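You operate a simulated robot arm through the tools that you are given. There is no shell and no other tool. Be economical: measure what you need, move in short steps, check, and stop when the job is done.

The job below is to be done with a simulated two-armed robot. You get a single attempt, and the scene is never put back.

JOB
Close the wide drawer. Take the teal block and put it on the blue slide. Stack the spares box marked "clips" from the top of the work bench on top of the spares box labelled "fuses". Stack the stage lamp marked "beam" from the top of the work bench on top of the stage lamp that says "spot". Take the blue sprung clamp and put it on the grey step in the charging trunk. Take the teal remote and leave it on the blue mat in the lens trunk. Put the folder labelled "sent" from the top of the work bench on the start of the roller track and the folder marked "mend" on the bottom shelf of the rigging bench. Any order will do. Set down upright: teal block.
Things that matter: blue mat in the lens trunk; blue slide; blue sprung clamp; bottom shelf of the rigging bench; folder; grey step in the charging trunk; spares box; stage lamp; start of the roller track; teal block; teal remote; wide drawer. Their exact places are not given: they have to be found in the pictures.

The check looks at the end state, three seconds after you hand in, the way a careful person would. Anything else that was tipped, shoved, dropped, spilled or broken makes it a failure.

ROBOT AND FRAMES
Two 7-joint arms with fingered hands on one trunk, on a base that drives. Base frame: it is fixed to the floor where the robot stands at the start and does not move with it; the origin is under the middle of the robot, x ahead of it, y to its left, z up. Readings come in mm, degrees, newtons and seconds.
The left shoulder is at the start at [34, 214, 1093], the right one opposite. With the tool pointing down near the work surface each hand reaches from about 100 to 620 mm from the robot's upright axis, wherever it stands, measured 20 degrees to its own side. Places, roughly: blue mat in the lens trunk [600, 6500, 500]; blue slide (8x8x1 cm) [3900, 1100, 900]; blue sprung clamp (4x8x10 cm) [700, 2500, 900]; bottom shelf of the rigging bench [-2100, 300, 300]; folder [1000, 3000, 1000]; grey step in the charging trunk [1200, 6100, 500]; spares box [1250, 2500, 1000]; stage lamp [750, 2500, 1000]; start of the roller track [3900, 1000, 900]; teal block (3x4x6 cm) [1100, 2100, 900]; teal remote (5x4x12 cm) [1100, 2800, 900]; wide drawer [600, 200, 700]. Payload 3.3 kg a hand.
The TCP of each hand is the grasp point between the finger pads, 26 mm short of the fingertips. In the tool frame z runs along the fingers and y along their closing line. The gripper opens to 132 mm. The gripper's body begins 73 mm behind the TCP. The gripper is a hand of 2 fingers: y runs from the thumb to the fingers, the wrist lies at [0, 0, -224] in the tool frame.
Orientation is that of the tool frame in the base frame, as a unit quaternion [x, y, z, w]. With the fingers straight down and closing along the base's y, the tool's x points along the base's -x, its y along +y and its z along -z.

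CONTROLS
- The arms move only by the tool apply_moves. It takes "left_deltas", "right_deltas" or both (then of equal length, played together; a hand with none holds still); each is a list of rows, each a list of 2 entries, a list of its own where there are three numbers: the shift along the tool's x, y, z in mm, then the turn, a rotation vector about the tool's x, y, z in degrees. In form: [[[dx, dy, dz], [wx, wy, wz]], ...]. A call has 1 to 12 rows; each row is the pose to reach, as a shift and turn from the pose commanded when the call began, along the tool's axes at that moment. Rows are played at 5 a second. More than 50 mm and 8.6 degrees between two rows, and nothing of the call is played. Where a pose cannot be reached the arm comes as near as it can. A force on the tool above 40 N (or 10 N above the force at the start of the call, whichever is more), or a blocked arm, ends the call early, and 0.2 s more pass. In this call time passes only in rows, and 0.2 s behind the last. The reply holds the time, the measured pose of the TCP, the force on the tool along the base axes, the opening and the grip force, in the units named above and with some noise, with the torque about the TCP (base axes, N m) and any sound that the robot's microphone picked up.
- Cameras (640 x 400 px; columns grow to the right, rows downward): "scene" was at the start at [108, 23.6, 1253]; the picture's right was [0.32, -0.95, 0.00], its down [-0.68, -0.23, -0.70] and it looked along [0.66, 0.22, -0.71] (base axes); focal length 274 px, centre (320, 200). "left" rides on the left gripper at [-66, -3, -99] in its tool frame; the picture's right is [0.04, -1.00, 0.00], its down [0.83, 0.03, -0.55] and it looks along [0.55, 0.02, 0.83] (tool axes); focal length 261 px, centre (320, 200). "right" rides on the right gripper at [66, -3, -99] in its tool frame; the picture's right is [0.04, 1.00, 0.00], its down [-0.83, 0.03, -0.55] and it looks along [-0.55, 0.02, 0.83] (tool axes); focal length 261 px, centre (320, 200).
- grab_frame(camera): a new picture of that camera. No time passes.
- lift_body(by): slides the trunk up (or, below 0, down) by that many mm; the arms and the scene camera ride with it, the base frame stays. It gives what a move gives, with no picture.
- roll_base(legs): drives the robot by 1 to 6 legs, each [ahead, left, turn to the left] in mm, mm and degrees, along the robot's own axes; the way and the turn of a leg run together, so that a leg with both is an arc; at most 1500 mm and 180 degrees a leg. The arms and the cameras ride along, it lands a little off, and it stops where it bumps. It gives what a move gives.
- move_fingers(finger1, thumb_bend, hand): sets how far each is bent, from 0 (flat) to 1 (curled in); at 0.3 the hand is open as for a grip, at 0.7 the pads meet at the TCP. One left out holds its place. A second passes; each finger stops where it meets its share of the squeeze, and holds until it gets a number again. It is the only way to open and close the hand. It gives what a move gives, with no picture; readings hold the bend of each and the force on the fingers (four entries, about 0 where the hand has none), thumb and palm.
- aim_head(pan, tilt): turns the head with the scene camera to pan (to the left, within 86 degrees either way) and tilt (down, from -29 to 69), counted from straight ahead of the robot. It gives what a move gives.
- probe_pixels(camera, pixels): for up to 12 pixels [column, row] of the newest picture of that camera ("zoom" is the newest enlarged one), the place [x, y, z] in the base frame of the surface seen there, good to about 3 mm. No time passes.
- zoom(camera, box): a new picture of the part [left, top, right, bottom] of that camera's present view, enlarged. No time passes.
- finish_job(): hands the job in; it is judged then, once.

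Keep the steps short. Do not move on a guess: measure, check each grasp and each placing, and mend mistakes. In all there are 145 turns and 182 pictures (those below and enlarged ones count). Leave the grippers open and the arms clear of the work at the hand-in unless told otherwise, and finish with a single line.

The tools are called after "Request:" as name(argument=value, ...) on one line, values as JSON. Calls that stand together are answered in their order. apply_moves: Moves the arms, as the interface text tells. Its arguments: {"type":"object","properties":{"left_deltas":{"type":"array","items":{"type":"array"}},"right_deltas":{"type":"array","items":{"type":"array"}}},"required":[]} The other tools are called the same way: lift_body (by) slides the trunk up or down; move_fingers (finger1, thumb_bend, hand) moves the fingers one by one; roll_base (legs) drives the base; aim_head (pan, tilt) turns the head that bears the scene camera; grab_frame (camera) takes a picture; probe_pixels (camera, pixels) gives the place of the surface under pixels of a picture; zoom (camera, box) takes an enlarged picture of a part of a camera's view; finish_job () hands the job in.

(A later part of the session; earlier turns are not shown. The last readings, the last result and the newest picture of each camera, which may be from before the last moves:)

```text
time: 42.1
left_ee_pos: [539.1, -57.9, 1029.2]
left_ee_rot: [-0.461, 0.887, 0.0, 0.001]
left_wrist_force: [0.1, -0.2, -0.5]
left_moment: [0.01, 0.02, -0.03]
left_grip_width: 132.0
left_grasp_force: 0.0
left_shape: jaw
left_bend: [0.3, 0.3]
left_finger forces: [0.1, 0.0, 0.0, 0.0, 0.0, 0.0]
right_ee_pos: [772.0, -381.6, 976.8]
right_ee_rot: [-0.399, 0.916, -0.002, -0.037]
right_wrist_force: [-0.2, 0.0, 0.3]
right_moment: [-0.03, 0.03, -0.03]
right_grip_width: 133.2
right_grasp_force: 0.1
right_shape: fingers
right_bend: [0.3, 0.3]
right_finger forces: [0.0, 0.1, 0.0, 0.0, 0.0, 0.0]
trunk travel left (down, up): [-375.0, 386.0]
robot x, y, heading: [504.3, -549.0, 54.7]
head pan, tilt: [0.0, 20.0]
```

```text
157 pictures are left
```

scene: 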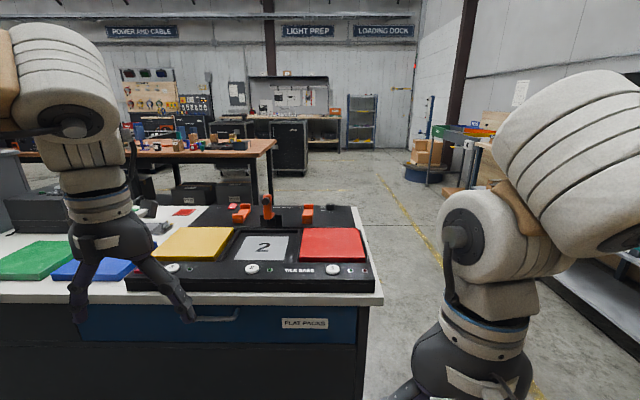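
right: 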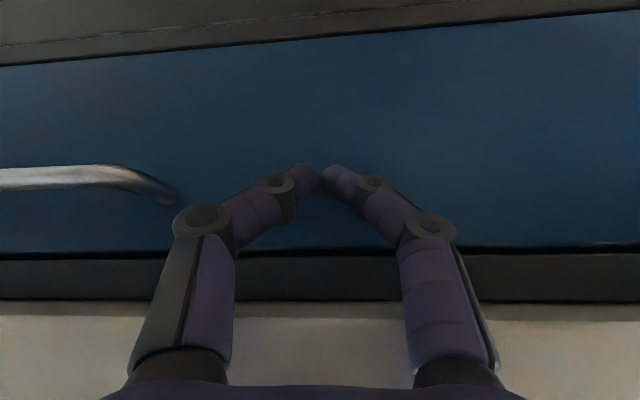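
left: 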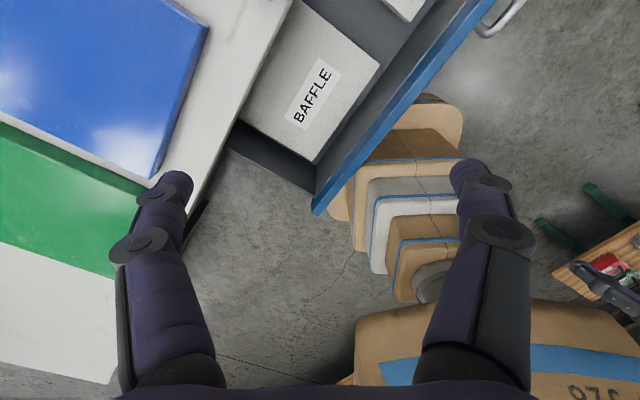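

The aisle between bench and shelving is about 1.5 m wide. I shift right 850 mm and go ahead 1500 mm, then look left at the work bench.

Request:
roll_base(legs=[[0, -850, 0], [1500, 0, 0]])

Request:
aim_head(pan=45, tilt=20)

Request:
grab_frame(camera="scene")

Request:
aim_head(pan=0, tilt=20)

Request:
grab_frame(camera="scene")

```text
time: 53.8
left_ee_pos: [2128.9, 672.5, 1028.4]
left_ee_rot: [-0.454, 0.891, 0.0, 0.0]
left_wrist_force: [0.5, -0.3, -0.1]
left_moment: [0.01, 0.02, -0.03]
left_grip_width: 131.9
left_grasp_force: 0.1
left_shape: jaw
left_bend: [0.3, 0.3]
left_finger forces: [0.0, 0.0, 0.1, 0.0, 0.0, 0.1]
right_ee_pos: [2357.1, 342.9, 975.8]
right_ee_rot: [-0.391, 0.92, 0.0, -0.037]
right_wrist_force: [-0.3, 0.2, 0.2]
right_moment: [0.0, 0.0, -0.01]
right_grip_width: 132.8
right_grasp_force: 0.1
right_shape: fingers
right_bend: [0.3, 0.3]
right_finger forces: [0.1, 0.0, 0.1, 0.0, 0.0, 0.0]
trunk travel left (down, up): [-375.0, 386.0]
robot x, y, heading: [2088.8, 185.4, 54.1]
head pan, tilt: [0.0, 20.0]
```

```text
time: 54.9
left_ee_pos: [2128.8, 672.0, 1028.5]
left_ee_rot: [-0.454, 0.891, -0.001, -0.001]
left_wrist_force: [0.5, 0.5, 0.9]
left_moment: [0.01, -0.02, 0.0]
left_grip_width: 132.2
left_grasp_force: 0.1
left_shape: jaw
left_bend: [0.3, 0.3]
left_finger forces: [0.0, 0.0, 0.0, 0.0, 0.0, 0.1]
right_ee_pos: [2356.9, 342.4, 976.3]
right_ee_rot: [-0.391, 0.92, 0.0, -0.037]
right_wrist_force: [0.3, -0.3, -0.3]
right_moment: [-0.01, 0.01, 0.02]
right_grip_width: 132.8
right_grasp_force: 0.0
right_shape: fingers
right_bend: [0.3, 0.3]
right_finger forces: [0.0, 0.0, 0.0, 0.0, 0.0, 0.0]
trunk travel left (down, up): [-375.0, 386.0]
robot x, y, heading: [2090.5, 181.0, 54.3]
head pan, tilt: [45.0, 20.0]
```

```text
156 pictures are left
```

scene: 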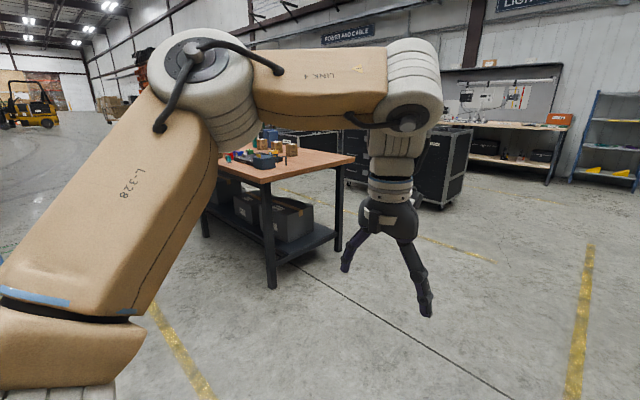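

```text
time: 56.0
left_ee_pos: [2130.4, 672.4, 1028.2]
left_ee_rot: [-0.454, 0.891, -0.001, 0.0]
left_wrist_force: [-0.9, 0.0, 0.1]
left_moment: [0.0, 0.02, 0.02]
left_grip_width: 132.1
left_grasp_force: 0.1
left_shape: jaw
left_bend: [0.3, 0.3]
left_finger forces: [0.0, 0.0, 0.0, 0.0, 0.0, 0.0]
right_ee_pos: [2356.7, 342.6, 975.6]
right_ee_rot: [-0.392, 0.919, -0.001, -0.037]
right_wrist_force: [0.4, 0.5, -0.4]
right_moment: [0.01, 0.0, -0.01]
right_grip_width: 132.9
right_grasp_force: 0.1
right_shape: fingers
right_bend: [0.3, 0.3]
right_finger forces: [0.0, 0.0, 0.0, 0.1, 0.1, 0.0]
trunk travel left (down, up): [-375.0, 386.0]
robot x, y, heading: [2089.0, 183.6, 54.1]
head pan, tilt: [0.0, 20.0]
```

```text
155 pictures are left
```

scene: 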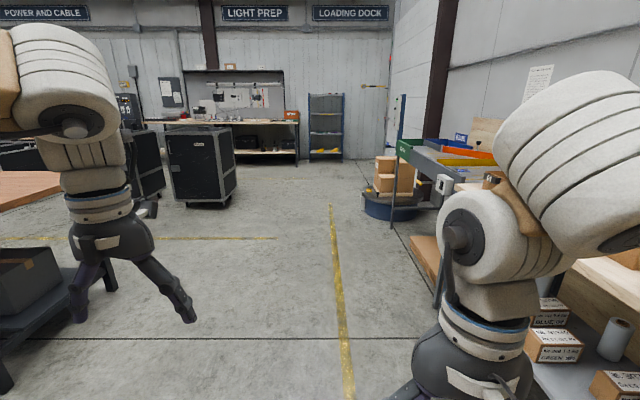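

Request:
probe_pixels(camera="scene", pixels=[[180, 150], [235, 150], [145, 150], [60, 180], [20, 208], [415, 150], [450, 185], [395, 200], [440, 290], [370, 200], [480, 175], [515, 170]])

Request:
aim_head(pan=50, tilt=25)

Request:
zoom(camera="scene", box=[160, 60, 480, 260])

Request:
probe_pixels(camera="zoom", pixels=[[280, 200], [450, 170], [200, 165], [270, 140], [170, 185], [440, 140]])

```text
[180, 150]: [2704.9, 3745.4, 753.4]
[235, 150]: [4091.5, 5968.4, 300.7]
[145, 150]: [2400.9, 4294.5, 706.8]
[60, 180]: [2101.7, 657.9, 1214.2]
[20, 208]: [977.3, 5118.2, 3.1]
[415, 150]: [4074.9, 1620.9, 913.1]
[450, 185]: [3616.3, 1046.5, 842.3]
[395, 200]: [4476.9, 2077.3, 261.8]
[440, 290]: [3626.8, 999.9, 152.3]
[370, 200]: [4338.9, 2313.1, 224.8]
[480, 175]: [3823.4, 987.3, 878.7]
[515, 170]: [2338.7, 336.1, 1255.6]
```

```text
time: 57.2
left_ee_pos: [2129.2, 670.9, 1028.9]
left_ee_rot: [-0.454, 0.891, 0.0, 0.0]
left_wrist_force: [0.0, -0.2, -0.5]
left_moment: [0.01, -0.01, 0.0]
left_grip_width: 131.7
left_grasp_force: 0.1
left_shape: jaw
left_bend: [0.3, 0.3]
left_finger forces: [0.0, 0.0, 0.1, 0.1, 0.0, 0.0]
right_ee_pos: [2356.8, 343.3, 976.2]
right_ee_rot: [-0.392, 0.919, 0.0, -0.036]
right_wrist_force: [0.2, -0.4, 0.3]
right_moment: [0.01, -0.03, 0.02]
right_grip_width: 133.1
right_grasp_force: 0.0
right_shape: fingers
right_bend: [0.3, 0.3]
right_finger forces: [0.0, 0.1, 0.0, 0.0, 0.0, 0.0]
trunk travel left (down, up): [-375.0, 386.0]
robot x, y, heading: [2091.9, 185.6, 54.0]
head pan, tilt: [50.0, 25.0]
```

```text
2.00 times, centred on (320, 160) of scene
```

zoom: 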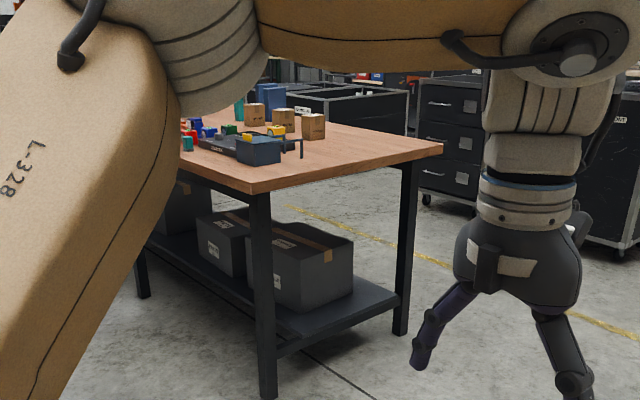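

```text
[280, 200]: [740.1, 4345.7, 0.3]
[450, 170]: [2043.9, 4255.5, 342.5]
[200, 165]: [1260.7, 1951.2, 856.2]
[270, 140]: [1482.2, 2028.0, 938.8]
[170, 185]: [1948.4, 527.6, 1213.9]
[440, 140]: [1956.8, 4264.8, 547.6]
```

Request:
probe_pixels(camera="zoom", pixels=[[255, 188], [435, 152], [350, 168], [230, 180], [215, 200], [265, 380], [405, 325], [300, 120], [340, 130], [400, 100], [320, 95], [280, 90]])

```text
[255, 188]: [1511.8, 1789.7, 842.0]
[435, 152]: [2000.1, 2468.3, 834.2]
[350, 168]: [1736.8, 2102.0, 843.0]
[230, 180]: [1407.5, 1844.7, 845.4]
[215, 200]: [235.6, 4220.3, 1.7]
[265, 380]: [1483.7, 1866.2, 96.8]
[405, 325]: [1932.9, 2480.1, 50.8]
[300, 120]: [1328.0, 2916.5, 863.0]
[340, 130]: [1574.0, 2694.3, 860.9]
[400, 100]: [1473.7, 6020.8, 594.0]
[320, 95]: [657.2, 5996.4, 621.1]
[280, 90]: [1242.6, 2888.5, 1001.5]
```

The work bench's near end edge runs (1512,1790)→(2000,2468), top z≈850, aligned with my heading 54°. I move into the lane between the benches and look left along it.

Request:
roll_base(legs=[[380, 0, 0]])

Request:
aim_head(pan=86, tilt=20)

Request:
grab_frame(camera="scene")

Request:
probe_pixels(camera="scene", pixels=[[50, 220], [100, 200], [180, 250], [300, 350], [250, 120], [500, 150], [600, 250], [400, 200]])

```text
time: 59.6
left_ee_pos: [2354.7, 982.6, 1028.6]
left_ee_rot: [-0.453, 0.891, 0.0, 0.0]
left_wrist_force: [0.3, 0.1, -0.9]
left_moment: [-0.01, 0.02, -0.02]
left_grip_width: 132.0
left_grasp_force: 0.1
left_shape: jaw
left_bend: [0.3, 0.3]
left_finger forces: [0.0, 0.1, 0.0, 0.1, 0.0, 0.0]
right_ee_pos: [2581.9, 652.8, 975.4]
right_ee_rot: [-0.392, 0.919, -0.001, -0.037]
right_wrist_force: [0.4, 1.0, -0.9]
right_moment: [0.01, 0.04, 0.02]
right_grip_width: 133.0
right_grasp_force: 0.0
right_shape: fingers
right_bend: [0.3, 0.3]
right_finger forces: [0.1, 0.1, 0.0, 0.0, 0.0, 0.1]
trunk travel left (down, up): [-375.0, 386.0]
robot x, y, heading: [2310.8, 490.1, 54.3]
head pan, tilt: [50.0, 25.0]
```

```text
time: 60.6
left_ee_pos: [2354.0, 980.1, 1028.7]
left_ee_rot: [-0.454, 0.891, -0.001, 0.0]
left_wrist_force: [-0.2, -1.1, -0.2]
left_moment: [0.01, -0.02, 0.02]
left_grip_width: 132.1
left_grasp_force: 0.2
left_shape: jaw
left_bend: [0.3, 0.3]
left_finger forces: [0.0, 0.0, 0.0, 0.0, 0.0, 0.0]
right_ee_pos: [2580.7, 652.2, 975.3]
right_ee_rot: [-0.392, 0.919, 0.0, -0.037]
right_wrist_force: [-0.6, 0.3, 0.1]
right_moment: [0.01, -0.04, 0.0]
right_grip_width: 132.9
right_grasp_force: 0.0
right_shape: fingers
right_bend: [0.3, 0.3]
right_finger forces: [0.0, 0.0, 0.0, 0.0, 0.0, 0.0]
trunk travel left (down, up): [-375.0, 386.0]
robot x, y, heading: [2311.0, 492.1, 53.8]
head pan, tilt: [85.9, 20.0]
```

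```text
153 pictures are left
```

scene: 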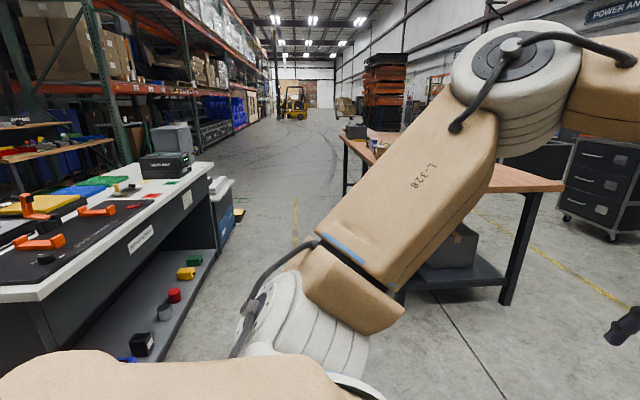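

```text
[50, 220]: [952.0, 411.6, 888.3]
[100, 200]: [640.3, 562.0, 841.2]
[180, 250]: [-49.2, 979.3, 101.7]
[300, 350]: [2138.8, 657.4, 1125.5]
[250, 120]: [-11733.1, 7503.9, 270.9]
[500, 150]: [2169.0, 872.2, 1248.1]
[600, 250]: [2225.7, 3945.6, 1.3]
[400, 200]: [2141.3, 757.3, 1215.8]
```

The lane is clear. I go left 1500 mm and view the work bench top.

Request:
roll_base(legs=[[0, 1500, 0], [0, 300, 0]])

Request:
aim_head(pan=0, tilt=30)

Request:
grab_frame(camera="scene")

```text
time: 69.7
left_ee_pos: [903.4, 2046.1, 1028.1]
left_ee_rot: [-0.45, 0.893, 0.0, 0.0]
left_wrist_force: [-0.4, -0.3, -0.3]
left_moment: [-0.02, -0.03, 0.01]
left_grip_width: 132.3
left_grasp_force: 0.1
left_shape: jaw
left_bend: [0.3, 0.3]
left_finger forces: [0.0, 0.0, 0.0, 0.0, 0.1, 0.0]
right_ee_pos: [1128.7, 1713.8, 975.6]
right_ee_rot: [-0.388, 0.921, 0.0, -0.037]
right_wrist_force: [-0.6, 0.1, 1.2]
right_moment: [-0.01, -0.02, 0.03]
right_grip_width: 133.1
right_grasp_force: 0.1
right_shape: fingers
right_bend: [0.3, 0.3]
right_finger forces: [0.0, 0.0, 0.0, 0.0, 0.0, 0.0]
trunk travel left (down, up): [-375.0, 386.0]
robot x, y, heading: [857.5, 1559.6, 53.8]
head pan, tilt: [85.9, 20.0]
```

```text
time: 71.3
left_ee_pos: [903.8, 2044.9, 1029.8]
left_ee_rot: [-0.451, 0.892, 0.001, 0.0]
left_wrist_force: [0.2, -0.3, -0.6]
left_moment: [0.01, 0.03, 0.0]
left_grip_width: 131.9
left_grasp_force: 0.1
left_shape: jaw
left_bend: [0.3, 0.3]
left_finger forces: [0.0, 0.0, 0.1, 0.0, 0.0, 0.1]
right_ee_pos: [1128.0, 1713.3, 975.7]
right_ee_rot: [-0.388, 0.921, 0.0, -0.037]
right_wrist_force: [0.1, -0.3, -0.9]
right_moment: [0.04, 0.02, 0.0]
right_grip_width: 133.0
right_grasp_force: 0.1
right_shape: fingers
right_bend: [0.3, 0.3]
right_finger forces: [0.0, 0.0, 0.0, 0.0, 0.0, 0.0]
trunk travel left (down, up): [-375.0, 386.0]
robot x, y, heading: [856.3, 1553.7, 53.7]
head pan, tilt: [0.0, 30.0]
```

```text
152 pictures are left
```

scene: 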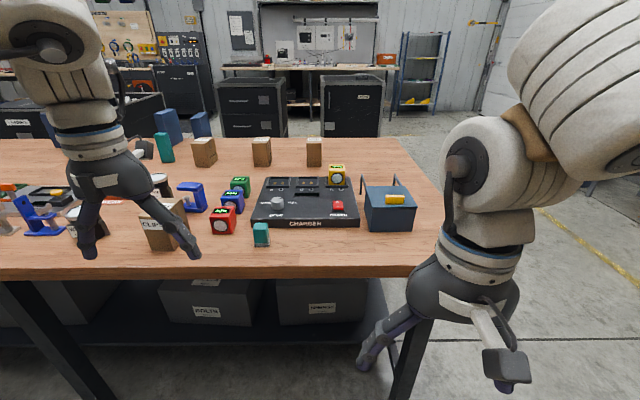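

I can see the bench top: teal block at (261,235), teal remote at (163,147), boxes and more on the left. I enlarge both halves.

Request:
zoom(camera="scene", box=[0, 100, 220, 280])

Request:
zoom(camera="scene", box=[140, 90, 340, 260])

Request:
probe_pixels(camera="scene", pixels=[[261, 228], [261, 242], [163, 147], [203, 150], [261, 150], [314, 150], [190, 195], [170, 212], [160, 240], [35, 215], [167, 120], [200, 122]])

```text
2.22 times, centred on (110, 190) of scene
```

zoom: 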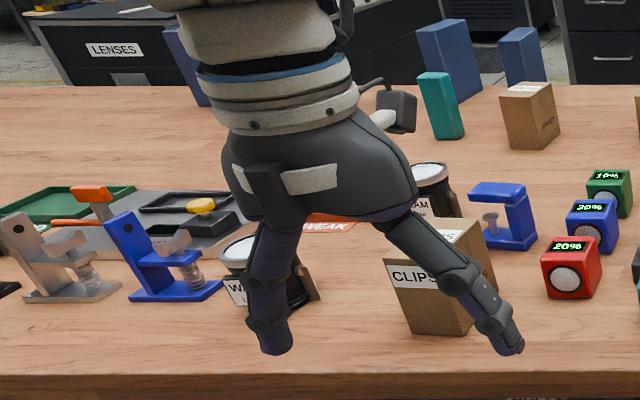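

```text
2.35 times, centred on (240, 175) of scene
```

zoom: 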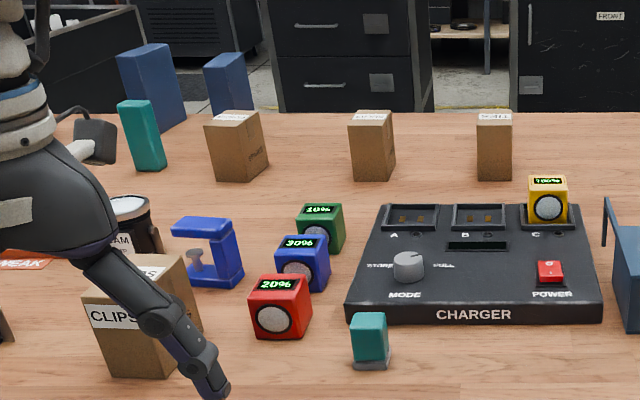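

```text
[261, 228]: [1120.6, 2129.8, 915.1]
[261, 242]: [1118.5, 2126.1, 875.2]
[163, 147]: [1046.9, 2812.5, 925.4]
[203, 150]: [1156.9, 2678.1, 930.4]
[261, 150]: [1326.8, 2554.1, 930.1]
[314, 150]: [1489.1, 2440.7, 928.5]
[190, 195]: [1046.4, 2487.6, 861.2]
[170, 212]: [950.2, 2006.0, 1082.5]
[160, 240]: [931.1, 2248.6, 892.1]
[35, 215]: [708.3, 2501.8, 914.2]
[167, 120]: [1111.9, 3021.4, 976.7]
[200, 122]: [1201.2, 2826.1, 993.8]
```

The clamp by (35,215) is the blue sprung one; "clips" box is at the front. Back-row box labels aren't readable from here; I lift the trunk and look again.

Request:
lift_body(by=350)

Request:
aim_head(pan=5, tilt=42)

Request:
grab_frame(camera="scene")

Request:
zoom(camera="scene", box=[140, 60, 440, 240])

Request:
grab_frame(camera="left")

```text
time: 74.7
left_ee_pos: [903.3, 2044.6, 1377.9]
left_ee_rot: [-0.45, 0.893, -0.001, 0.001]
left_wrist_force: [-0.1, 0.5, 0.0]
left_moment: [-0.03, 0.01, -0.01]
left_grip_width: 132.0
left_grasp_force: 0.1
left_shape: jaw
left_bend: [0.3, 0.3]
left_finger forces: [0.0, 0.0, 0.0, 0.0, 0.1, 0.0]
right_ee_pos: [1128.9, 1713.9, 1326.7]
right_ee_rot: [-0.389, 0.921, -0.001, -0.036]
right_wrist_force: [0.3, 0.6, -1.0]
right_moment: [-0.02, 0.02, 0.0]
right_grip_width: 133.0
right_grasp_force: 0.0
right_shape: fingers
right_bend: [0.3, 0.3]
right_finger forces: [0.0, 0.1, 0.0, 0.0, 0.1, 0.0]
trunk travel left (down, up): [-725.0, 36.0]
robot x, y, heading: [860.9, 1552.6, 53.7]
head pan, tilt: [0.0, 30.0]
```

```text
time: 75.4
left_ee_pos: [903.3, 2044.5, 1378.0]
left_ee_rot: [-0.451, 0.893, 0.0, 0.001]
left_wrist_force: [0.6, -1.1, 0.0]
left_moment: [0.04, 0.0, -0.03]
left_grip_width: 131.7
left_grasp_force: 0.0
left_shape: jaw
left_bend: [0.3, 0.3]
left_finger forces: [0.1, 0.1, 0.0, 0.1, 0.0, 0.0]
right_ee_pos: [1127.9, 1713.9, 1326.9]
right_ee_rot: [-0.389, 0.921, -0.001, -0.035]
right_wrist_force: [1.1, -0.4, 0.1]
right_moment: [0.02, 0.02, -0.03]
right_grip_width: 132.7
right_grasp_force: 0.0
right_shape: fingers
right_bend: [0.3, 0.3]
right_finger forces: [0.0, 0.1, 0.0, 0.1, 0.1, 0.0]
trunk travel left (down, up): [-725.0, 36.0]
robot x, y, heading: [854.4, 1553.7, 53.7]
head pan, tilt: [5.0, 42.0]
```

```text
149 pictures are left
```

scene: 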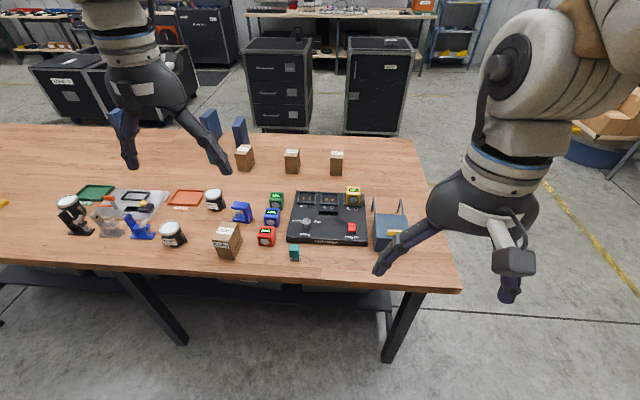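

```text
2.13 times, centred on (290, 150) of scene
```

zoom: 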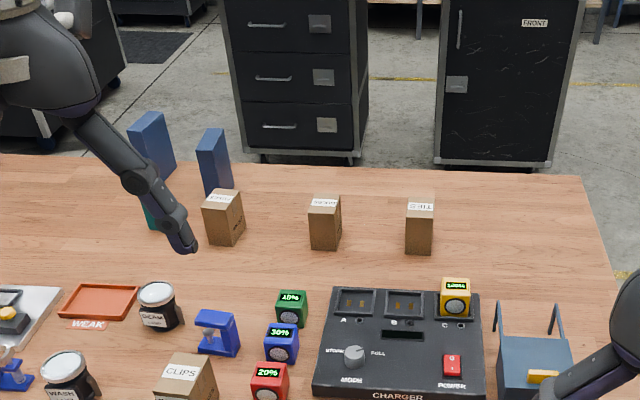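

```text
147 pictures are left
```

left: 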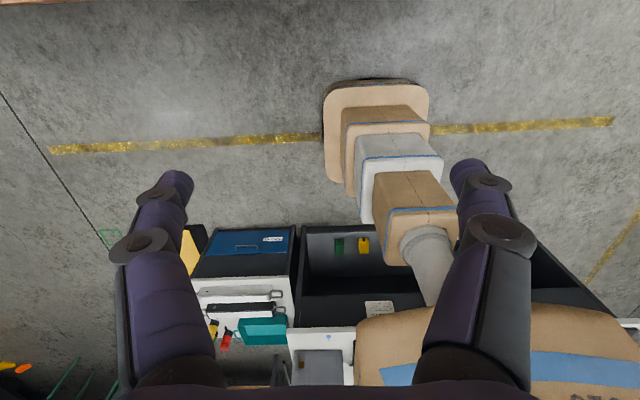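

Labels need more enlargement: I zoom on the back row, and on the left part where lamps and other things stand.

Request:
zoom(camera="scene", box=[225, 130, 355, 185])

Request:
zoom(camera="scene", box=[40, 170, 250, 270])

Request:
probe_pixels(camera="scene", pixels=[[244, 150], [292, 154], [337, 156], [226, 230], [171, 228], [214, 193], [70, 203], [137, 225], [293, 250], [210, 118], [240, 125], [118, 115]])

```text
4.92 times, centred on (290, 158) of scene
```

zoom: 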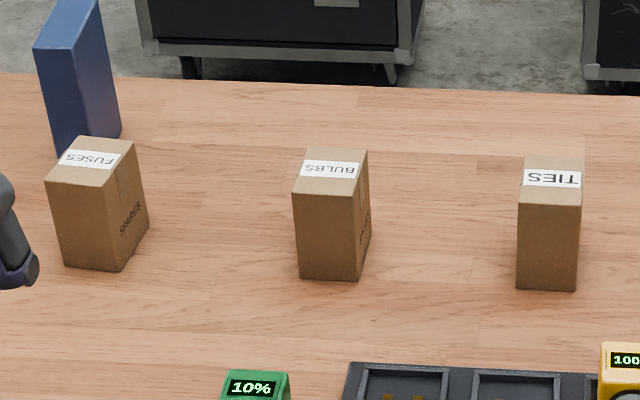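

```text
3.05 times, centred on (145, 220) of scene
```

zoom: 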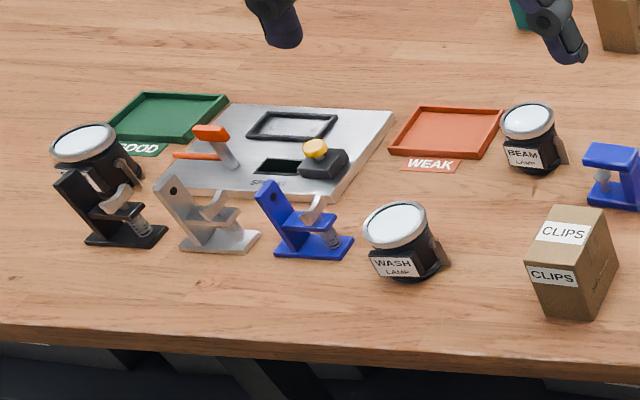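

```text
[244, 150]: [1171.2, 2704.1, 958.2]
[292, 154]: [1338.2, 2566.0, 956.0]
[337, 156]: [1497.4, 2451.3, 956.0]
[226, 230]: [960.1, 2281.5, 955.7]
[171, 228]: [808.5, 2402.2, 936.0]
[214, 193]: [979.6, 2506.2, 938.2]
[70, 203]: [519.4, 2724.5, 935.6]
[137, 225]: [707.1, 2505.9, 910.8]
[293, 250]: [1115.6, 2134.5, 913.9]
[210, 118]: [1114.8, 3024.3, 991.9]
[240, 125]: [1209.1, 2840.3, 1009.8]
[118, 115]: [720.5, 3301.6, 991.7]
```

FUSES is the leftmost back box, top at (1171,2704,957). BEAM lamp at (980,2506), WASH at (808,2402); the third lamp at (519,2725) is half hidden. I move left for a better view of it.

Request:
roll_base(legs=[[0, 750, 0]])

Request:
aim_head(pan=0, tilt=42)

Request:
grab_frame(camera="scene")

Request:
zoom(camera="scene", box=[180, 120, 420, 270])

```text
time: 79.6
left_ee_pos: [291.8, 2497.4, 1378.9]
left_ee_rot: [-0.448, 0.894, 0.0, 0.0]
left_wrist_force: [0.0, 0.1, -0.5]
left_moment: [-0.01, -0.01, 0.04]
left_grip_width: 132.1
left_grasp_force: 0.0
left_shape: jaw
left_bend: [0.3, 0.3]
left_finger forces: [0.0, 0.0, 0.0, 0.0, 0.1, 0.0]
right_ee_pos: [516.5, 2165.0, 1325.1]
right_ee_rot: [-0.386, 0.922, 0.0, -0.037]
right_wrist_force: [-0.6, 0.0, 0.8]
right_moment: [-0.01, -0.02, 0.01]
right_grip_width: 132.9
right_grasp_force: 0.0
right_shape: fingers
right_bend: [0.3, 0.3]
right_finger forces: [0.1, 0.0, 0.0, 0.0, 0.0, 0.0]
trunk travel left (down, up): [-725.0, 36.0]
robot x, y, heading: [242.8, 2006.3, 53.5]
head pan, tilt: [5.0, 42.0]
```

```text
time: 80.2
left_ee_pos: [293.0, 2497.9, 1377.6]
left_ee_rot: [-0.449, 0.894, 0.0, 0.0]
left_wrist_force: [0.9, -0.5, 0.4]
left_moment: [0.01, 0.01, 0.0]
left_grip_width: 132.1
left_grasp_force: 0.0
left_shape: jaw
left_bend: [0.3, 0.3]
left_finger forces: [0.1, 0.0, 0.1, 0.1, 0.1, 0.0]
right_ee_pos: [515.9, 2164.7, 1326.1]
right_ee_rot: [-0.385, 0.922, -0.001, -0.037]
right_wrist_force: [0.2, 0.7, -0.3]
right_moment: [-0.01, 0.02, 0.03]
right_grip_width: 132.8
right_grasp_force: 0.1
right_shape: fingers
right_bend: [0.3, 0.3]
right_finger forces: [0.0, 0.0, 0.0, 0.1, 0.1, 0.0]
trunk travel left (down, up): [-725.0, 36.0]
robot x, y, heading: [247.7, 2003.2, 53.2]
head pan, tilt: [0.0, 42.0]
```

```text
144 pictures are left
```

scene: 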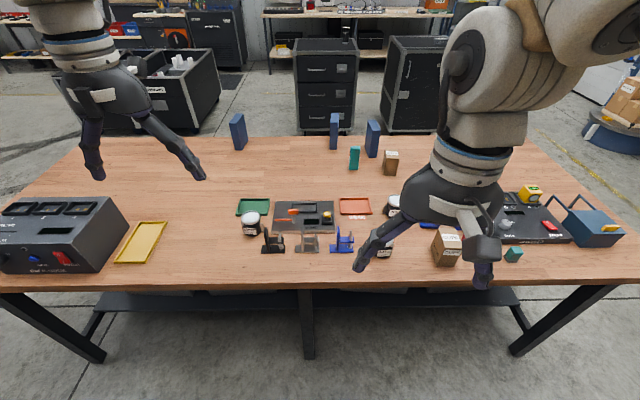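

```text
2.67 times, centred on (300, 195) of scene
```

zoom: 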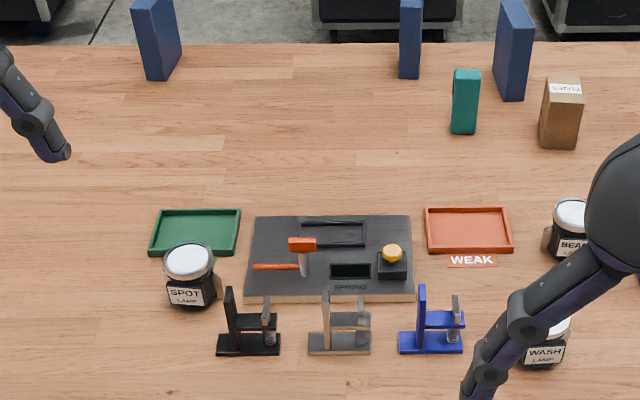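

The third lamp is SPOT. I drive to stand in front of BEAM with it in the left arm's reach.

Request:
roll_base(legs=[[0, -440, 0.8], [230, 0, 0], [50, 0, 0]])

Request:
aim_head(pan=5, tilt=50)

Request:
grab_frame(camera="scene")

Request:
grab_frame(camera="left")

```text
time: 84.8
left_ee_pos: [808.3, 2459.1, 1378.8]
left_ee_rot: [-0.455, 0.89, 0.0, 0.0]
left_wrist_force: [-0.4, 0.2, -0.8]
left_moment: [-0.03, 0.02, 0.03]
left_grip_width: 131.9
left_grasp_force: 0.1
left_shape: jaw
left_bend: [0.3, 0.3]
left_finger forces: [0.0, 0.0, 0.0, 0.1, 0.0, 0.1]
right_ee_pos: [1039.0, 2132.5, 1326.0]
right_ee_rot: [-0.394, 0.918, -0.001, -0.036]
right_wrist_force: [-1.1, 0.8, -0.5]
right_moment: [-0.05, 0.01, 0.02]
right_grip_width: 133.0
right_grasp_force: 0.2
right_shape: fingers
right_bend: [0.3, 0.3]
right_finger forces: [0.0, 0.0, 0.0, 0.0, 0.0, 0.1]
trunk travel left (down, up): [-725.0, 36.0]
robot x, y, heading: [771.3, 1968.3, 54.5]
head pan, tilt: [0.0, 42.0]
```

```text
time: 85.5
left_ee_pos: [809.7, 2462.0, 1378.9]
left_ee_rot: [-0.456, 0.89, -0.001, -0.002]
left_wrist_force: [0.1, -0.3, -0.3]
left_moment: [-0.02, 0.03, 0.0]
left_grip_width: 131.8
left_grasp_force: 0.1
left_shape: jaw
left_bend: [0.3, 0.3]
left_finger forces: [0.0, 0.0, 0.1, 0.0, 0.0, 0.0]
right_ee_pos: [1040.6, 2131.9, 1325.1]
right_ee_rot: [-0.394, 0.918, -0.001, -0.038]
right_wrist_force: [-0.5, 0.8, -0.4]
right_moment: [-0.01, 0.01, 0.03]
right_grip_width: 133.1
right_grasp_force: 0.0
right_shape: fingers
right_bend: [0.3, 0.3]
right_finger forces: [0.1, 0.0, 0.0, 0.0, 0.1, 0.0]
trunk travel left (down, up): [-725.0, 36.0]
robot x, y, heading: [769.1, 1969.7, 54.5]
head pan, tilt: [5.0, 50.0]
```

```text
142 pictures are left
```

scene: 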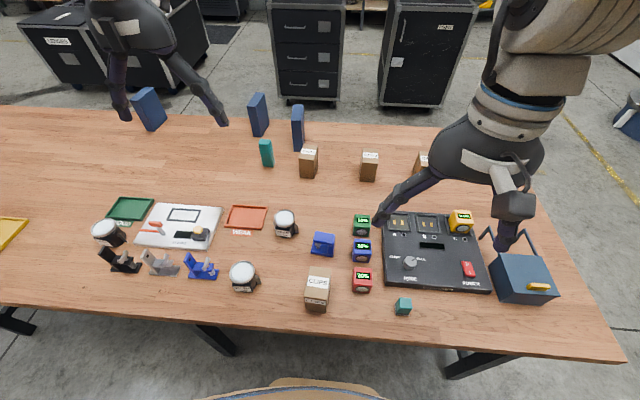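

```text
141 pictures are left
```

left: 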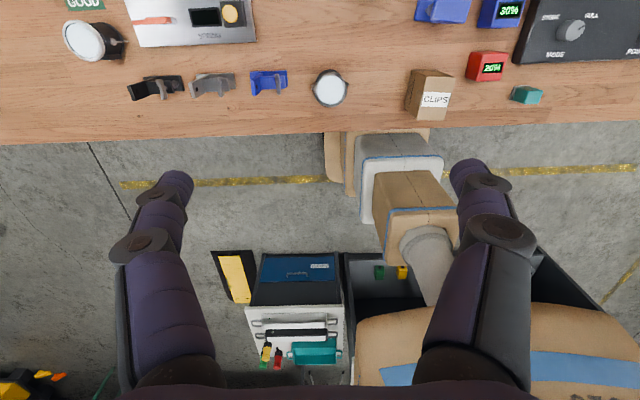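

Request:
zoom(camera="scene", box=[230, 190, 350, 265])

Request:
probe_pixels(camera="zoom", pixels=[[290, 145], [248, 145], [340, 145], [290, 118], [290, 170], [275, 210], [345, 230], [360, 225], [300, 240], [225, 210], [400, 230], [250, 175]])

```text
5.33 times, centred on (290, 228) of scene
```

zoom: 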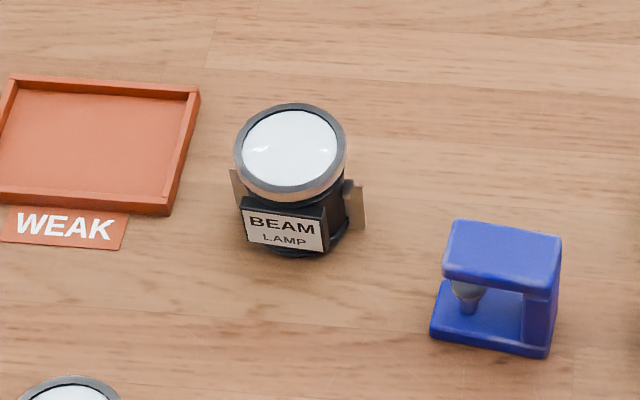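

```text
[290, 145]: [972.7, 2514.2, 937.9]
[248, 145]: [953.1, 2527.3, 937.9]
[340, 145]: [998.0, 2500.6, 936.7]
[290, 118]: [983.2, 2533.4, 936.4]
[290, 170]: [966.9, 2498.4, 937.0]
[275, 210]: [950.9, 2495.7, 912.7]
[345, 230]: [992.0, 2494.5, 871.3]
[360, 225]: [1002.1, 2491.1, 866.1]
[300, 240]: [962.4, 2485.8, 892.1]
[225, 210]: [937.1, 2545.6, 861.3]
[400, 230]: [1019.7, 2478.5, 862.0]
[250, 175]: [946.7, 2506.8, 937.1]
```

BEAM's lens centre is (975,2514), top z 937, ring ⌀≈60, its yoke wings lie left/right and the label faces me, so I'll grip front-to-back. I lower the trunk 250 and bring the left hand above it, turned 90°.

Request:
lift_body(by=-250)

Request:
apply_moves(left_deltas=[[[-13, -9, 10], [0, 0, 8.2]], [[-25, -19, 20], [0, 0, 16.4]], [[-38, -28, 30], [0, 0, 24.5]], [[-51, -38, 40], [0, 0, 32.7]], [[-63, -47, 50], [0, 0, 40.9]], [[-76, -57, 60], [0, 0, 49.1]], [[-88, -66, 70], [0, 0, 57.3]], [[-101, -76, 80], [0, 0, 65.5]], [[-114, -85, 90], [0, 0, 73.6]], [[-126, -95, 100], [0, 0, 81.8]], [[-139, -104, 110], [0, 0, 90]]])

Request:
grab_frame(camera="left")

Request:
grab_frame(camera="scene")

```text
time: 88.0
left_ee_pos: [808.1, 2459.2, 1128.7]
left_ee_rot: [-0.456, 0.89, 0.001, 0.0]
left_wrist_force: [0.2, -0.5, 1.1]
left_moment: [0.04, -0.02, 0.01]
left_grip_width: 132.0
left_grasp_force: 0.2
left_shape: jaw
left_bend: [0.3, 0.3]
left_finger forces: [0.0, 0.0, 0.0, 0.1, 0.1, 0.1]
right_ee_pos: [1039.1, 2131.5, 1076.6]
right_ee_rot: [-0.395, 0.918, 0.0, -0.037]
right_wrist_force: [0.4, -0.2, -0.7]
right_moment: [0.0, -0.01, -0.03]
right_grip_width: 132.9
right_grasp_force: 0.1
right_shape: fingers
right_bend: [0.3, 0.3]
right_finger forces: [0.1, 0.1, 0.1, 0.1, 0.0, 0.2]
trunk travel left (down, up): [-475.0, 286.0]
robot x, y, heading: [771.2, 1965.7, 54.3]
head pan, tilt: [5.0, 50.0]
```

```text
time: 90.5
left_ee_pos: [956.2, 2385.1, 1011.8]
left_ee_rot: [0.303, 0.953, 0.003, 0.002]
left_wrist_force: [-0.5, -0.8, 0.0]
left_moment: [0.02, 0.03, 0.01]
left_grip_width: 131.8
left_grasp_force: 0.0
left_shape: jaw
left_bend: [0.3, 0.3]
left_finger forces: [0.0, 0.1, 0.0, 0.1, 0.0, 0.0]
left hand out of reach, approached as far as the arm can: row 7, 8, 9, 10, 11
right_ee_pos: [1038.3, 2131.6, 1077.5]
right_ee_rot: [-0.394, 0.918, 0.001, -0.037]
right_wrist_force: [-0.2, 0.2, 0.1]
right_moment: [-0.02, 0.0, 0.0]
right_grip_width: 133.1
right_grasp_force: 0.1
right_shape: fingers
right_bend: [0.3, 0.3]
right_finger forces: [0.0, 0.1, 0.1, 0.0, 0.1, 0.0]
trunk travel left (down, up): [-475.0, 286.0]
robot x, y, heading: [773.7, 1970.5, 54.4]
head pan, tilt: [5.0, 50.0]
```

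```text
139 pictures are left
```

left: 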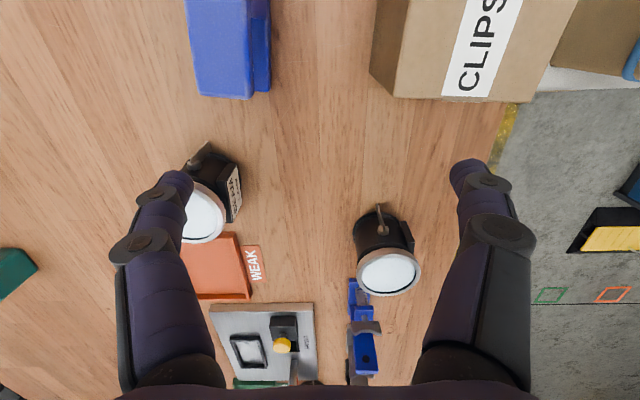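

```text
138 pictures are left
```

scene: 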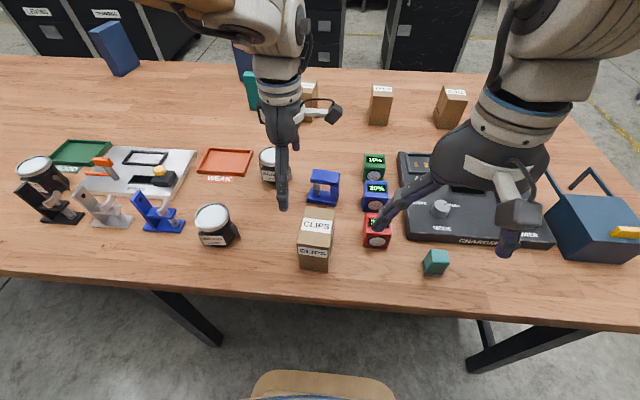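

The hand stops ~130 mm short in the 90° yaw. I try with only 45° yaw and the remaining shift.

Request:
apply_moves(left_deltas=[[[0, 0, 0], [0, 0, -7.5]], [[10, 20, 0], [0, 0, -15]], [[20, 40, 0], [0, 0, -22.5]], [[30, 60, 0], [0, 0, -30]], [[45, 90, 0], [0, 0, -37.5]], [[59, 116, 0], [0, 0, -45]]])

Request:
grab_frame(camera="left")

```text
time: 91.8
left_ee_pos: [976.0, 2443.6, 1027.6]
left_ee_rot: [-0.069, 0.998, 0.0, 0.0]
left_wrist_force: [1.2, -0.3, 0.1]
left_moment: [0.01, 0.01, 0.02]
left_grip_width: 132.0
left_grasp_force: 0.1
left_shape: jaw
left_bend: [0.3, 0.3]
left_finger forces: [0.0, 0.0, 0.0, 0.1, 0.0, 0.1]
left hand out of reach, approached as far as the arm can: row 5, 6
right_ee_pos: [1038.2, 2131.1, 1075.2]
right_ee_rot: [-0.394, 0.918, 0.0, -0.036]
right_wrist_force: [0.6, -0.2, 0.1]
right_moment: [0.02, -0.03, 0.0]
right_grip_width: 132.8
right_grasp_force: 0.0
right_shape: fingers
right_bend: [0.3, 0.3]
right_finger forces: [0.1, 0.1, 0.1, 0.0, 0.0, 0.0]
trunk travel left (down, up): [-475.0, 286.0]
robot x, y, heading: [771.1, 1969.6, 54.2]
head pan, tilt: [5.0, 50.0]
```

```text
137 pictures are left
```

left: 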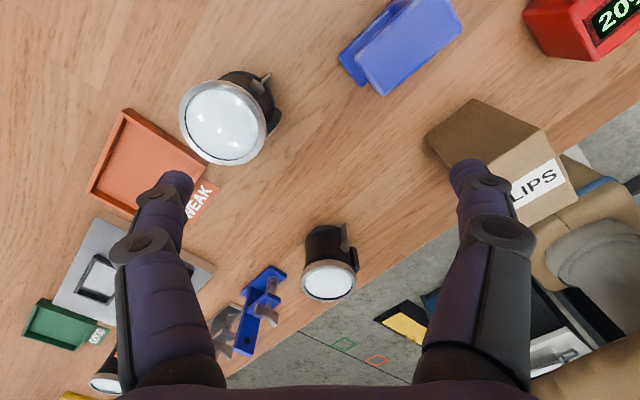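

Reach is best straight ahead of the shoulder. I check how near the base is to the bench so I can creep closer.

Request:
grab_frame(camera="scene")

Request:
probe_pixels(camera="scene", pixels=[[320, 375], [300, 385], [260, 385], [200, 330], [470, 360], [380, 385]])

```text
136 pictures are left
```

scene: 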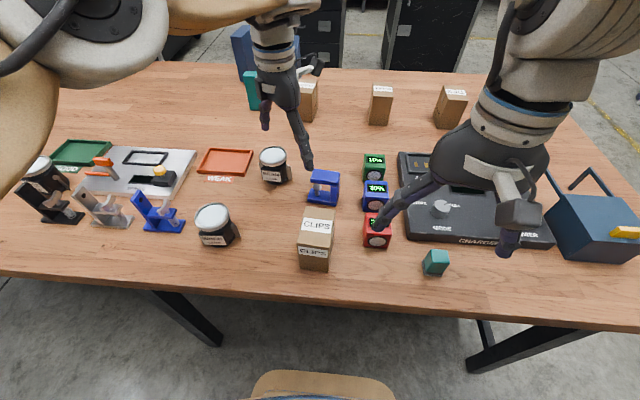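

```text
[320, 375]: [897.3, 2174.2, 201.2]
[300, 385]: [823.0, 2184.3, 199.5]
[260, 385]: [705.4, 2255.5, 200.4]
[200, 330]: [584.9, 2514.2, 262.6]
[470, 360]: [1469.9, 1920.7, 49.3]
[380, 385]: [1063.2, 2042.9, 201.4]
```

Request:
probe_pixels(camera="scene", pixels=[[300, 300], [260, 310], [350, 305], [120, 300], [485, 330], [60, 300], [400, 310], [200, 300], [420, 320]])

Request:
grab_frame(camera="right")

```text
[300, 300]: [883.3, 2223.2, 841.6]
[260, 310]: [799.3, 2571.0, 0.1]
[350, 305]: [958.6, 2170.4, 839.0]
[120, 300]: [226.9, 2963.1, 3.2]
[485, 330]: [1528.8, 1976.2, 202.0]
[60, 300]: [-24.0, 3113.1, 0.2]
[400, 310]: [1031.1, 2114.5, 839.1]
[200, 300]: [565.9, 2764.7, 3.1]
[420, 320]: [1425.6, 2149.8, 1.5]
```

```text
135 pictures are left
```

right: 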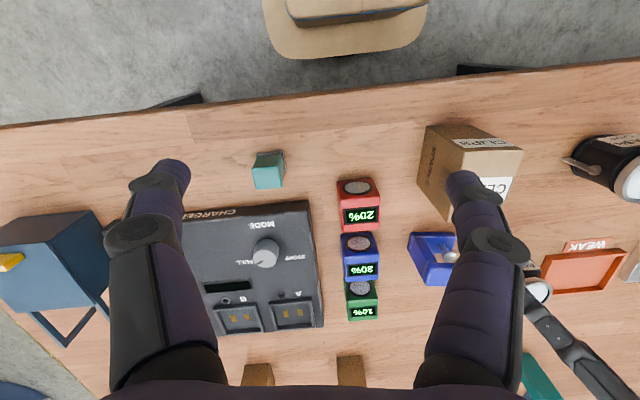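

The floor under the bench is free to ~240 mm in from the edge and the base tops out at z≈200, so I can roll 90 mm closer with the base between the legs.

Request:
roll_base(legs=[[90, 0, 0]])

```text
time: 93.0
left_ee_pos: [1030.5, 2519.8, 1026.1]
left_ee_rot: [-0.068, 0.998, 0.0, 0.0]
left_wrist_force: [0.7, 0.4, 0.0]
left_moment: [-0.01, -0.01, 0.02]
left_grip_width: 131.7
left_grasp_force: 0.1
left_shape: jaw
left_bend: [0.3, 0.3]
left_finger forces: [0.0, 0.0, 0.0, 0.0, 0.0, 0.0]
right_ee_pos: [1093.5, 2205.8, 1076.1]
right_ee_rot: [-0.394, 0.918, -0.002, -0.037]
right_wrist_force: [0.8, 0.9, -0.7]
right_moment: [-0.03, 0.03, -0.01]
right_grip_width: 132.9
right_grasp_force: 0.0
right_shape: fingers
right_bend: [0.3, 0.3]
right_finger forces: [0.0, 0.0, 0.1, 0.0, 0.0, 0.0]
trunk travel left (down, up): [-475.0, 286.0]
robot x, y, heading: [823.6, 2042.7, 54.4]
head pan, tilt: [5.0, 50.0]
```

Request:
apply_moves(left_deltas=[[[15, 0, 0], [0, 0, 8]], [[35, 1, 0], [0, 0, 16]], [[56, 2, 0], [0, 0, 24]]])

Request:
grab_frame(camera="left")

```text
time: 93.8
left_ee_pos: [973.9, 2513.5, 1027.8]
left_ee_rot: [0.143, 0.99, 0.0, 0.001]
left_wrist_force: [0.6, -0.6, 0.6]
left_moment: [-0.03, 0.0, 0.01]
left_grip_width: 131.9
left_grasp_force: 0.0
left_shape: jaw
left_bend: [0.3, 0.3]
left_finger forces: [0.0, 0.0, 0.1, 0.0, 0.0, 0.1]
right_ee_pos: [1090.9, 2205.4, 1076.4]
right_ee_rot: [-0.394, 0.918, -0.001, -0.037]
right_wrist_force: [-0.6, -0.2, 0.1]
right_moment: [0.02, 0.0, 0.02]
right_grip_width: 133.4
right_grasp_force: 0.0
right_shape: fingers
right_bend: [0.3, 0.3]
right_finger forces: [0.0, 0.1, 0.0, 0.1, 0.0, 0.1]
trunk travel left (down, up): [-475.0, 286.0]
robot x, y, heading: [823.8, 2045.6, 54.5]
head pan, tilt: [5.0, 50.0]
```

```text
134 pictures are left
```

left: 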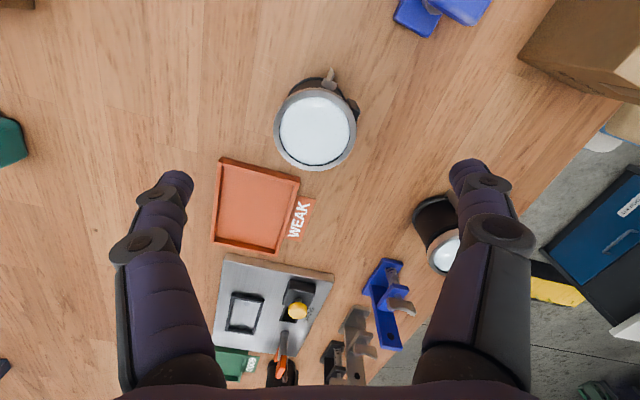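

The lamp is centred under the hand (315,130). I descend to TCP z≈925.

Request:
apply_moves(left_deltas=[[[0, 3, 45], [0, 0, 0]], [[0, 3, 80], [0, 0, 0]], [[0, 3, 103], [0, 0, 0]]])

Request:
move_fingers(hand="left", finger1=0.7, thumb_bend=0.7)

Request:
grab_frame(camera="left")

```text
time: 94.6
left_ee_pos: [975.7, 2516.1, 922.9]
left_ee_rot: [0.14, 0.99, 0.001, 0.0]
left_wrist_force: [-0.3, 0.1, -1.3]
left_moment: [0.05, 0.01, 0.03]
left_grip_width: 131.8
left_grasp_force: 0.1
left_shape: jaw
left_bend: [0.3, 0.3]
left_finger forces: [0.1, 0.0, 0.0, 0.0, 0.1, 0.0]
right_ee_pos: [1091.3, 2205.9, 1075.8]
right_ee_rot: [-0.395, 0.918, -0.001, -0.037]
right_wrist_force: [-0.7, -0.3, 0.5]
right_moment: [-0.01, 0.02, 0.0]
right_grip_width: 133.0
right_grasp_force: 0.1
right_shape: fingers
right_bend: [0.3, 0.3]
right_finger forces: [0.0, 0.0, 0.0, 0.0, 0.0, 0.1]
trunk travel left (down, up): [-475.0, 286.0]
robot x, y, heading: [826.0, 2044.5, 54.5]
head pan, tilt: [5.0, 50.0]
```

```text
time: 95.6
left_ee_pos: [975.9, 2516.0, 923.3]
left_ee_rot: [0.141, 0.99, -0.001, 0.0]
left_wrist_force: [-0.2, 0.4, 0.4]
left_moment: [-0.02, 0.02, 0.0]
left_grip_width: 57.5
left_grasp_force: 13.8
left_shape: fingers
left_bend: [0.5, 0.62]
left_finger forces: [14.7, 0.0, 0.0, 0.0, 13.8, 0.0]
right_ee_pos: [1091.0, 2205.1, 1076.2]
right_ee_rot: [-0.394, 0.918, -0.001, -0.037]
right_wrist_force: [0.0, -0.4, 0.7]
right_moment: [0.02, 0.04, 0.03]
right_grip_width: 133.2
right_grasp_force: 0.1
right_shape: fingers
right_bend: [0.3, 0.3]
right_finger forces: [0.0, 0.1, 0.0, 0.0, 0.0, 0.0]
trunk travel left (down, up): [-475.0, 286.0]
robot x, y, heading: [823.7, 2043.1, 54.5]
head pan, tilt: [5.0, 50.0]
```

```text
133 pictures are left
```

left: 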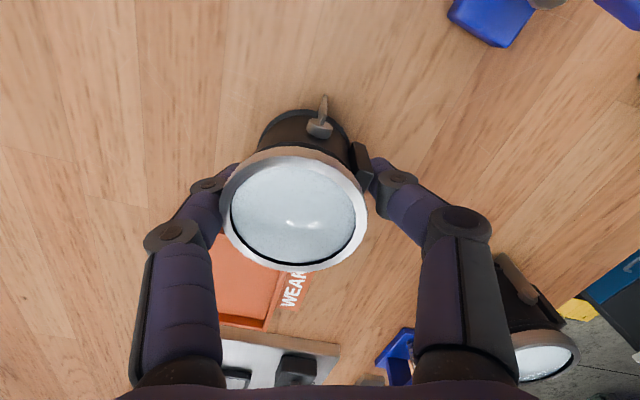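

BEAM is gripped (57 mm, 14 N). I lift it 130 mm, back off 110 and slide left 490 to SPOT.

Request:
apply_moves(left_deltas=[[[0, 0, -40], [0, 0, 0]], [[0, 0, -85], [0, 0, 0]], [[0, 0, -135], [0, 0, 0]]])

Request:
roll_base(legs=[[-110, 0, 0], [0, 480, 0]])

Request:
aim_head(pan=20, tilt=50)

Request:
grab_frame(camera="scene")

Request:
grab_frame(camera="left")

```text
time: 96.4
left_ee_pos: [978.5, 2514.2, 1059.3]
left_ee_rot: [0.141, 0.99, 0.0, 0.0]
left_wrist_force: [-0.2, -0.1, -2.7]
left_moment: [-0.06, 0.0, 0.01]
left_grip_width: 57.3
left_grasp_force: 14.2
left_shape: fingers
left_bend: [0.5, 0.62]
left_finger forces: [14.8, 0.1, 0.1, 0.0, 13.7, 0.0]
right_ee_pos: [1091.1, 2205.3, 1076.0]
right_ee_rot: [-0.394, 0.918, -0.001, -0.037]
right_wrist_force: [0.5, 0.3, -0.5]
right_moment: [0.02, -0.01, 0.0]
right_grip_width: 133.0
right_grasp_force: 0.1
right_shape: fingers
right_bend: [0.3, 0.3]
right_finger forces: [0.0, 0.0, 0.0, 0.0, 0.1, 0.0]
trunk travel left (down, up): [-475.0, 286.0]
robot x, y, heading: [825.7, 2041.6, 54.3]
head pan, tilt: [5.0, 50.0]
```

```text
time: 100.1
left_ee_pos: [513.6, 2714.1, 1058.6]
left_ee_rot: [0.142, 0.99, 0.001, -0.001]
left_wrist_force: [0.1, 0.1, -2.1]
left_moment: [-0.02, -0.02, 0.01]
left_grip_width: 57.4
left_grasp_force: 14.2
left_shape: fingers
left_bend: [0.5, 0.62]
left_finger forces: [14.7, 0.0, 0.0, 0.0, 13.8, 0.0]
right_ee_pos: [626.9, 2403.5, 1076.3]
right_ee_rot: [-0.393, 0.919, -0.001, -0.037]
right_wrist_force: [0.3, 0.3, -0.2]
right_moment: [-0.02, -0.03, -0.03]
right_grip_width: 133.4
right_grasp_force: 0.0
right_shape: fingers
right_bend: [0.3, 0.3]
right_finger forces: [0.0, 0.1, 0.1, 0.0, 0.0, 0.0]
trunk travel left (down, up): [-475.0, 286.0]
robot x, y, heading: [359.9, 2244.3, 54.4]
head pan, tilt: [5.0, 50.0]
```

```text
time: 100.8
left_ee_pos: [513.6, 2713.5, 1059.7]
left_ee_rot: [0.141, 0.99, 0.0, 0.001]
left_wrist_force: [-0.3, -0.1, -2.3]
left_moment: [-0.01, 0.0, -0.01]
left_grip_width: 57.7
left_grasp_force: 14.1
left_shape: fingers
left_bend: [0.5, 0.62]
left_finger forces: [14.7, 0.1, 0.0, 0.1, 13.8, 0.1]
right_ee_pos: [627.8, 2404.5, 1075.4]
right_ee_rot: [-0.393, 0.919, 0.0, -0.037]
right_wrist_force: [0.1, 0.1, 0.5]
right_moment: [0.06, 0.02, -0.01]
right_grip_width: 132.9
right_grasp_force: 0.1
right_shape: fingers
right_bend: [0.3, 0.3]
right_finger forces: [0.0, 0.0, 0.0, 0.1, 0.0, 0.1]
trunk travel left (down, up): [-475.0, 286.0]
robot x, y, heading: [357.9, 2240.4, 54.3]
head pan, tilt: [20.0, 50.0]
```

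```text
132 pictures are left
```

scene: 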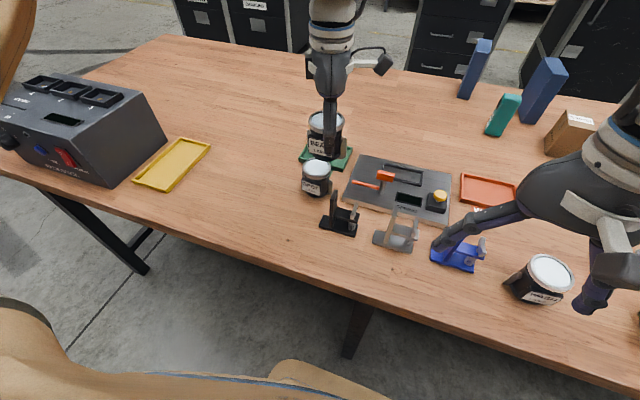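

```text
131 pictures are left
```

left: 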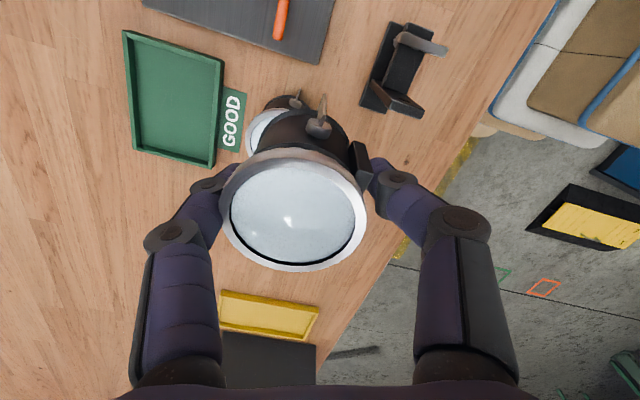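

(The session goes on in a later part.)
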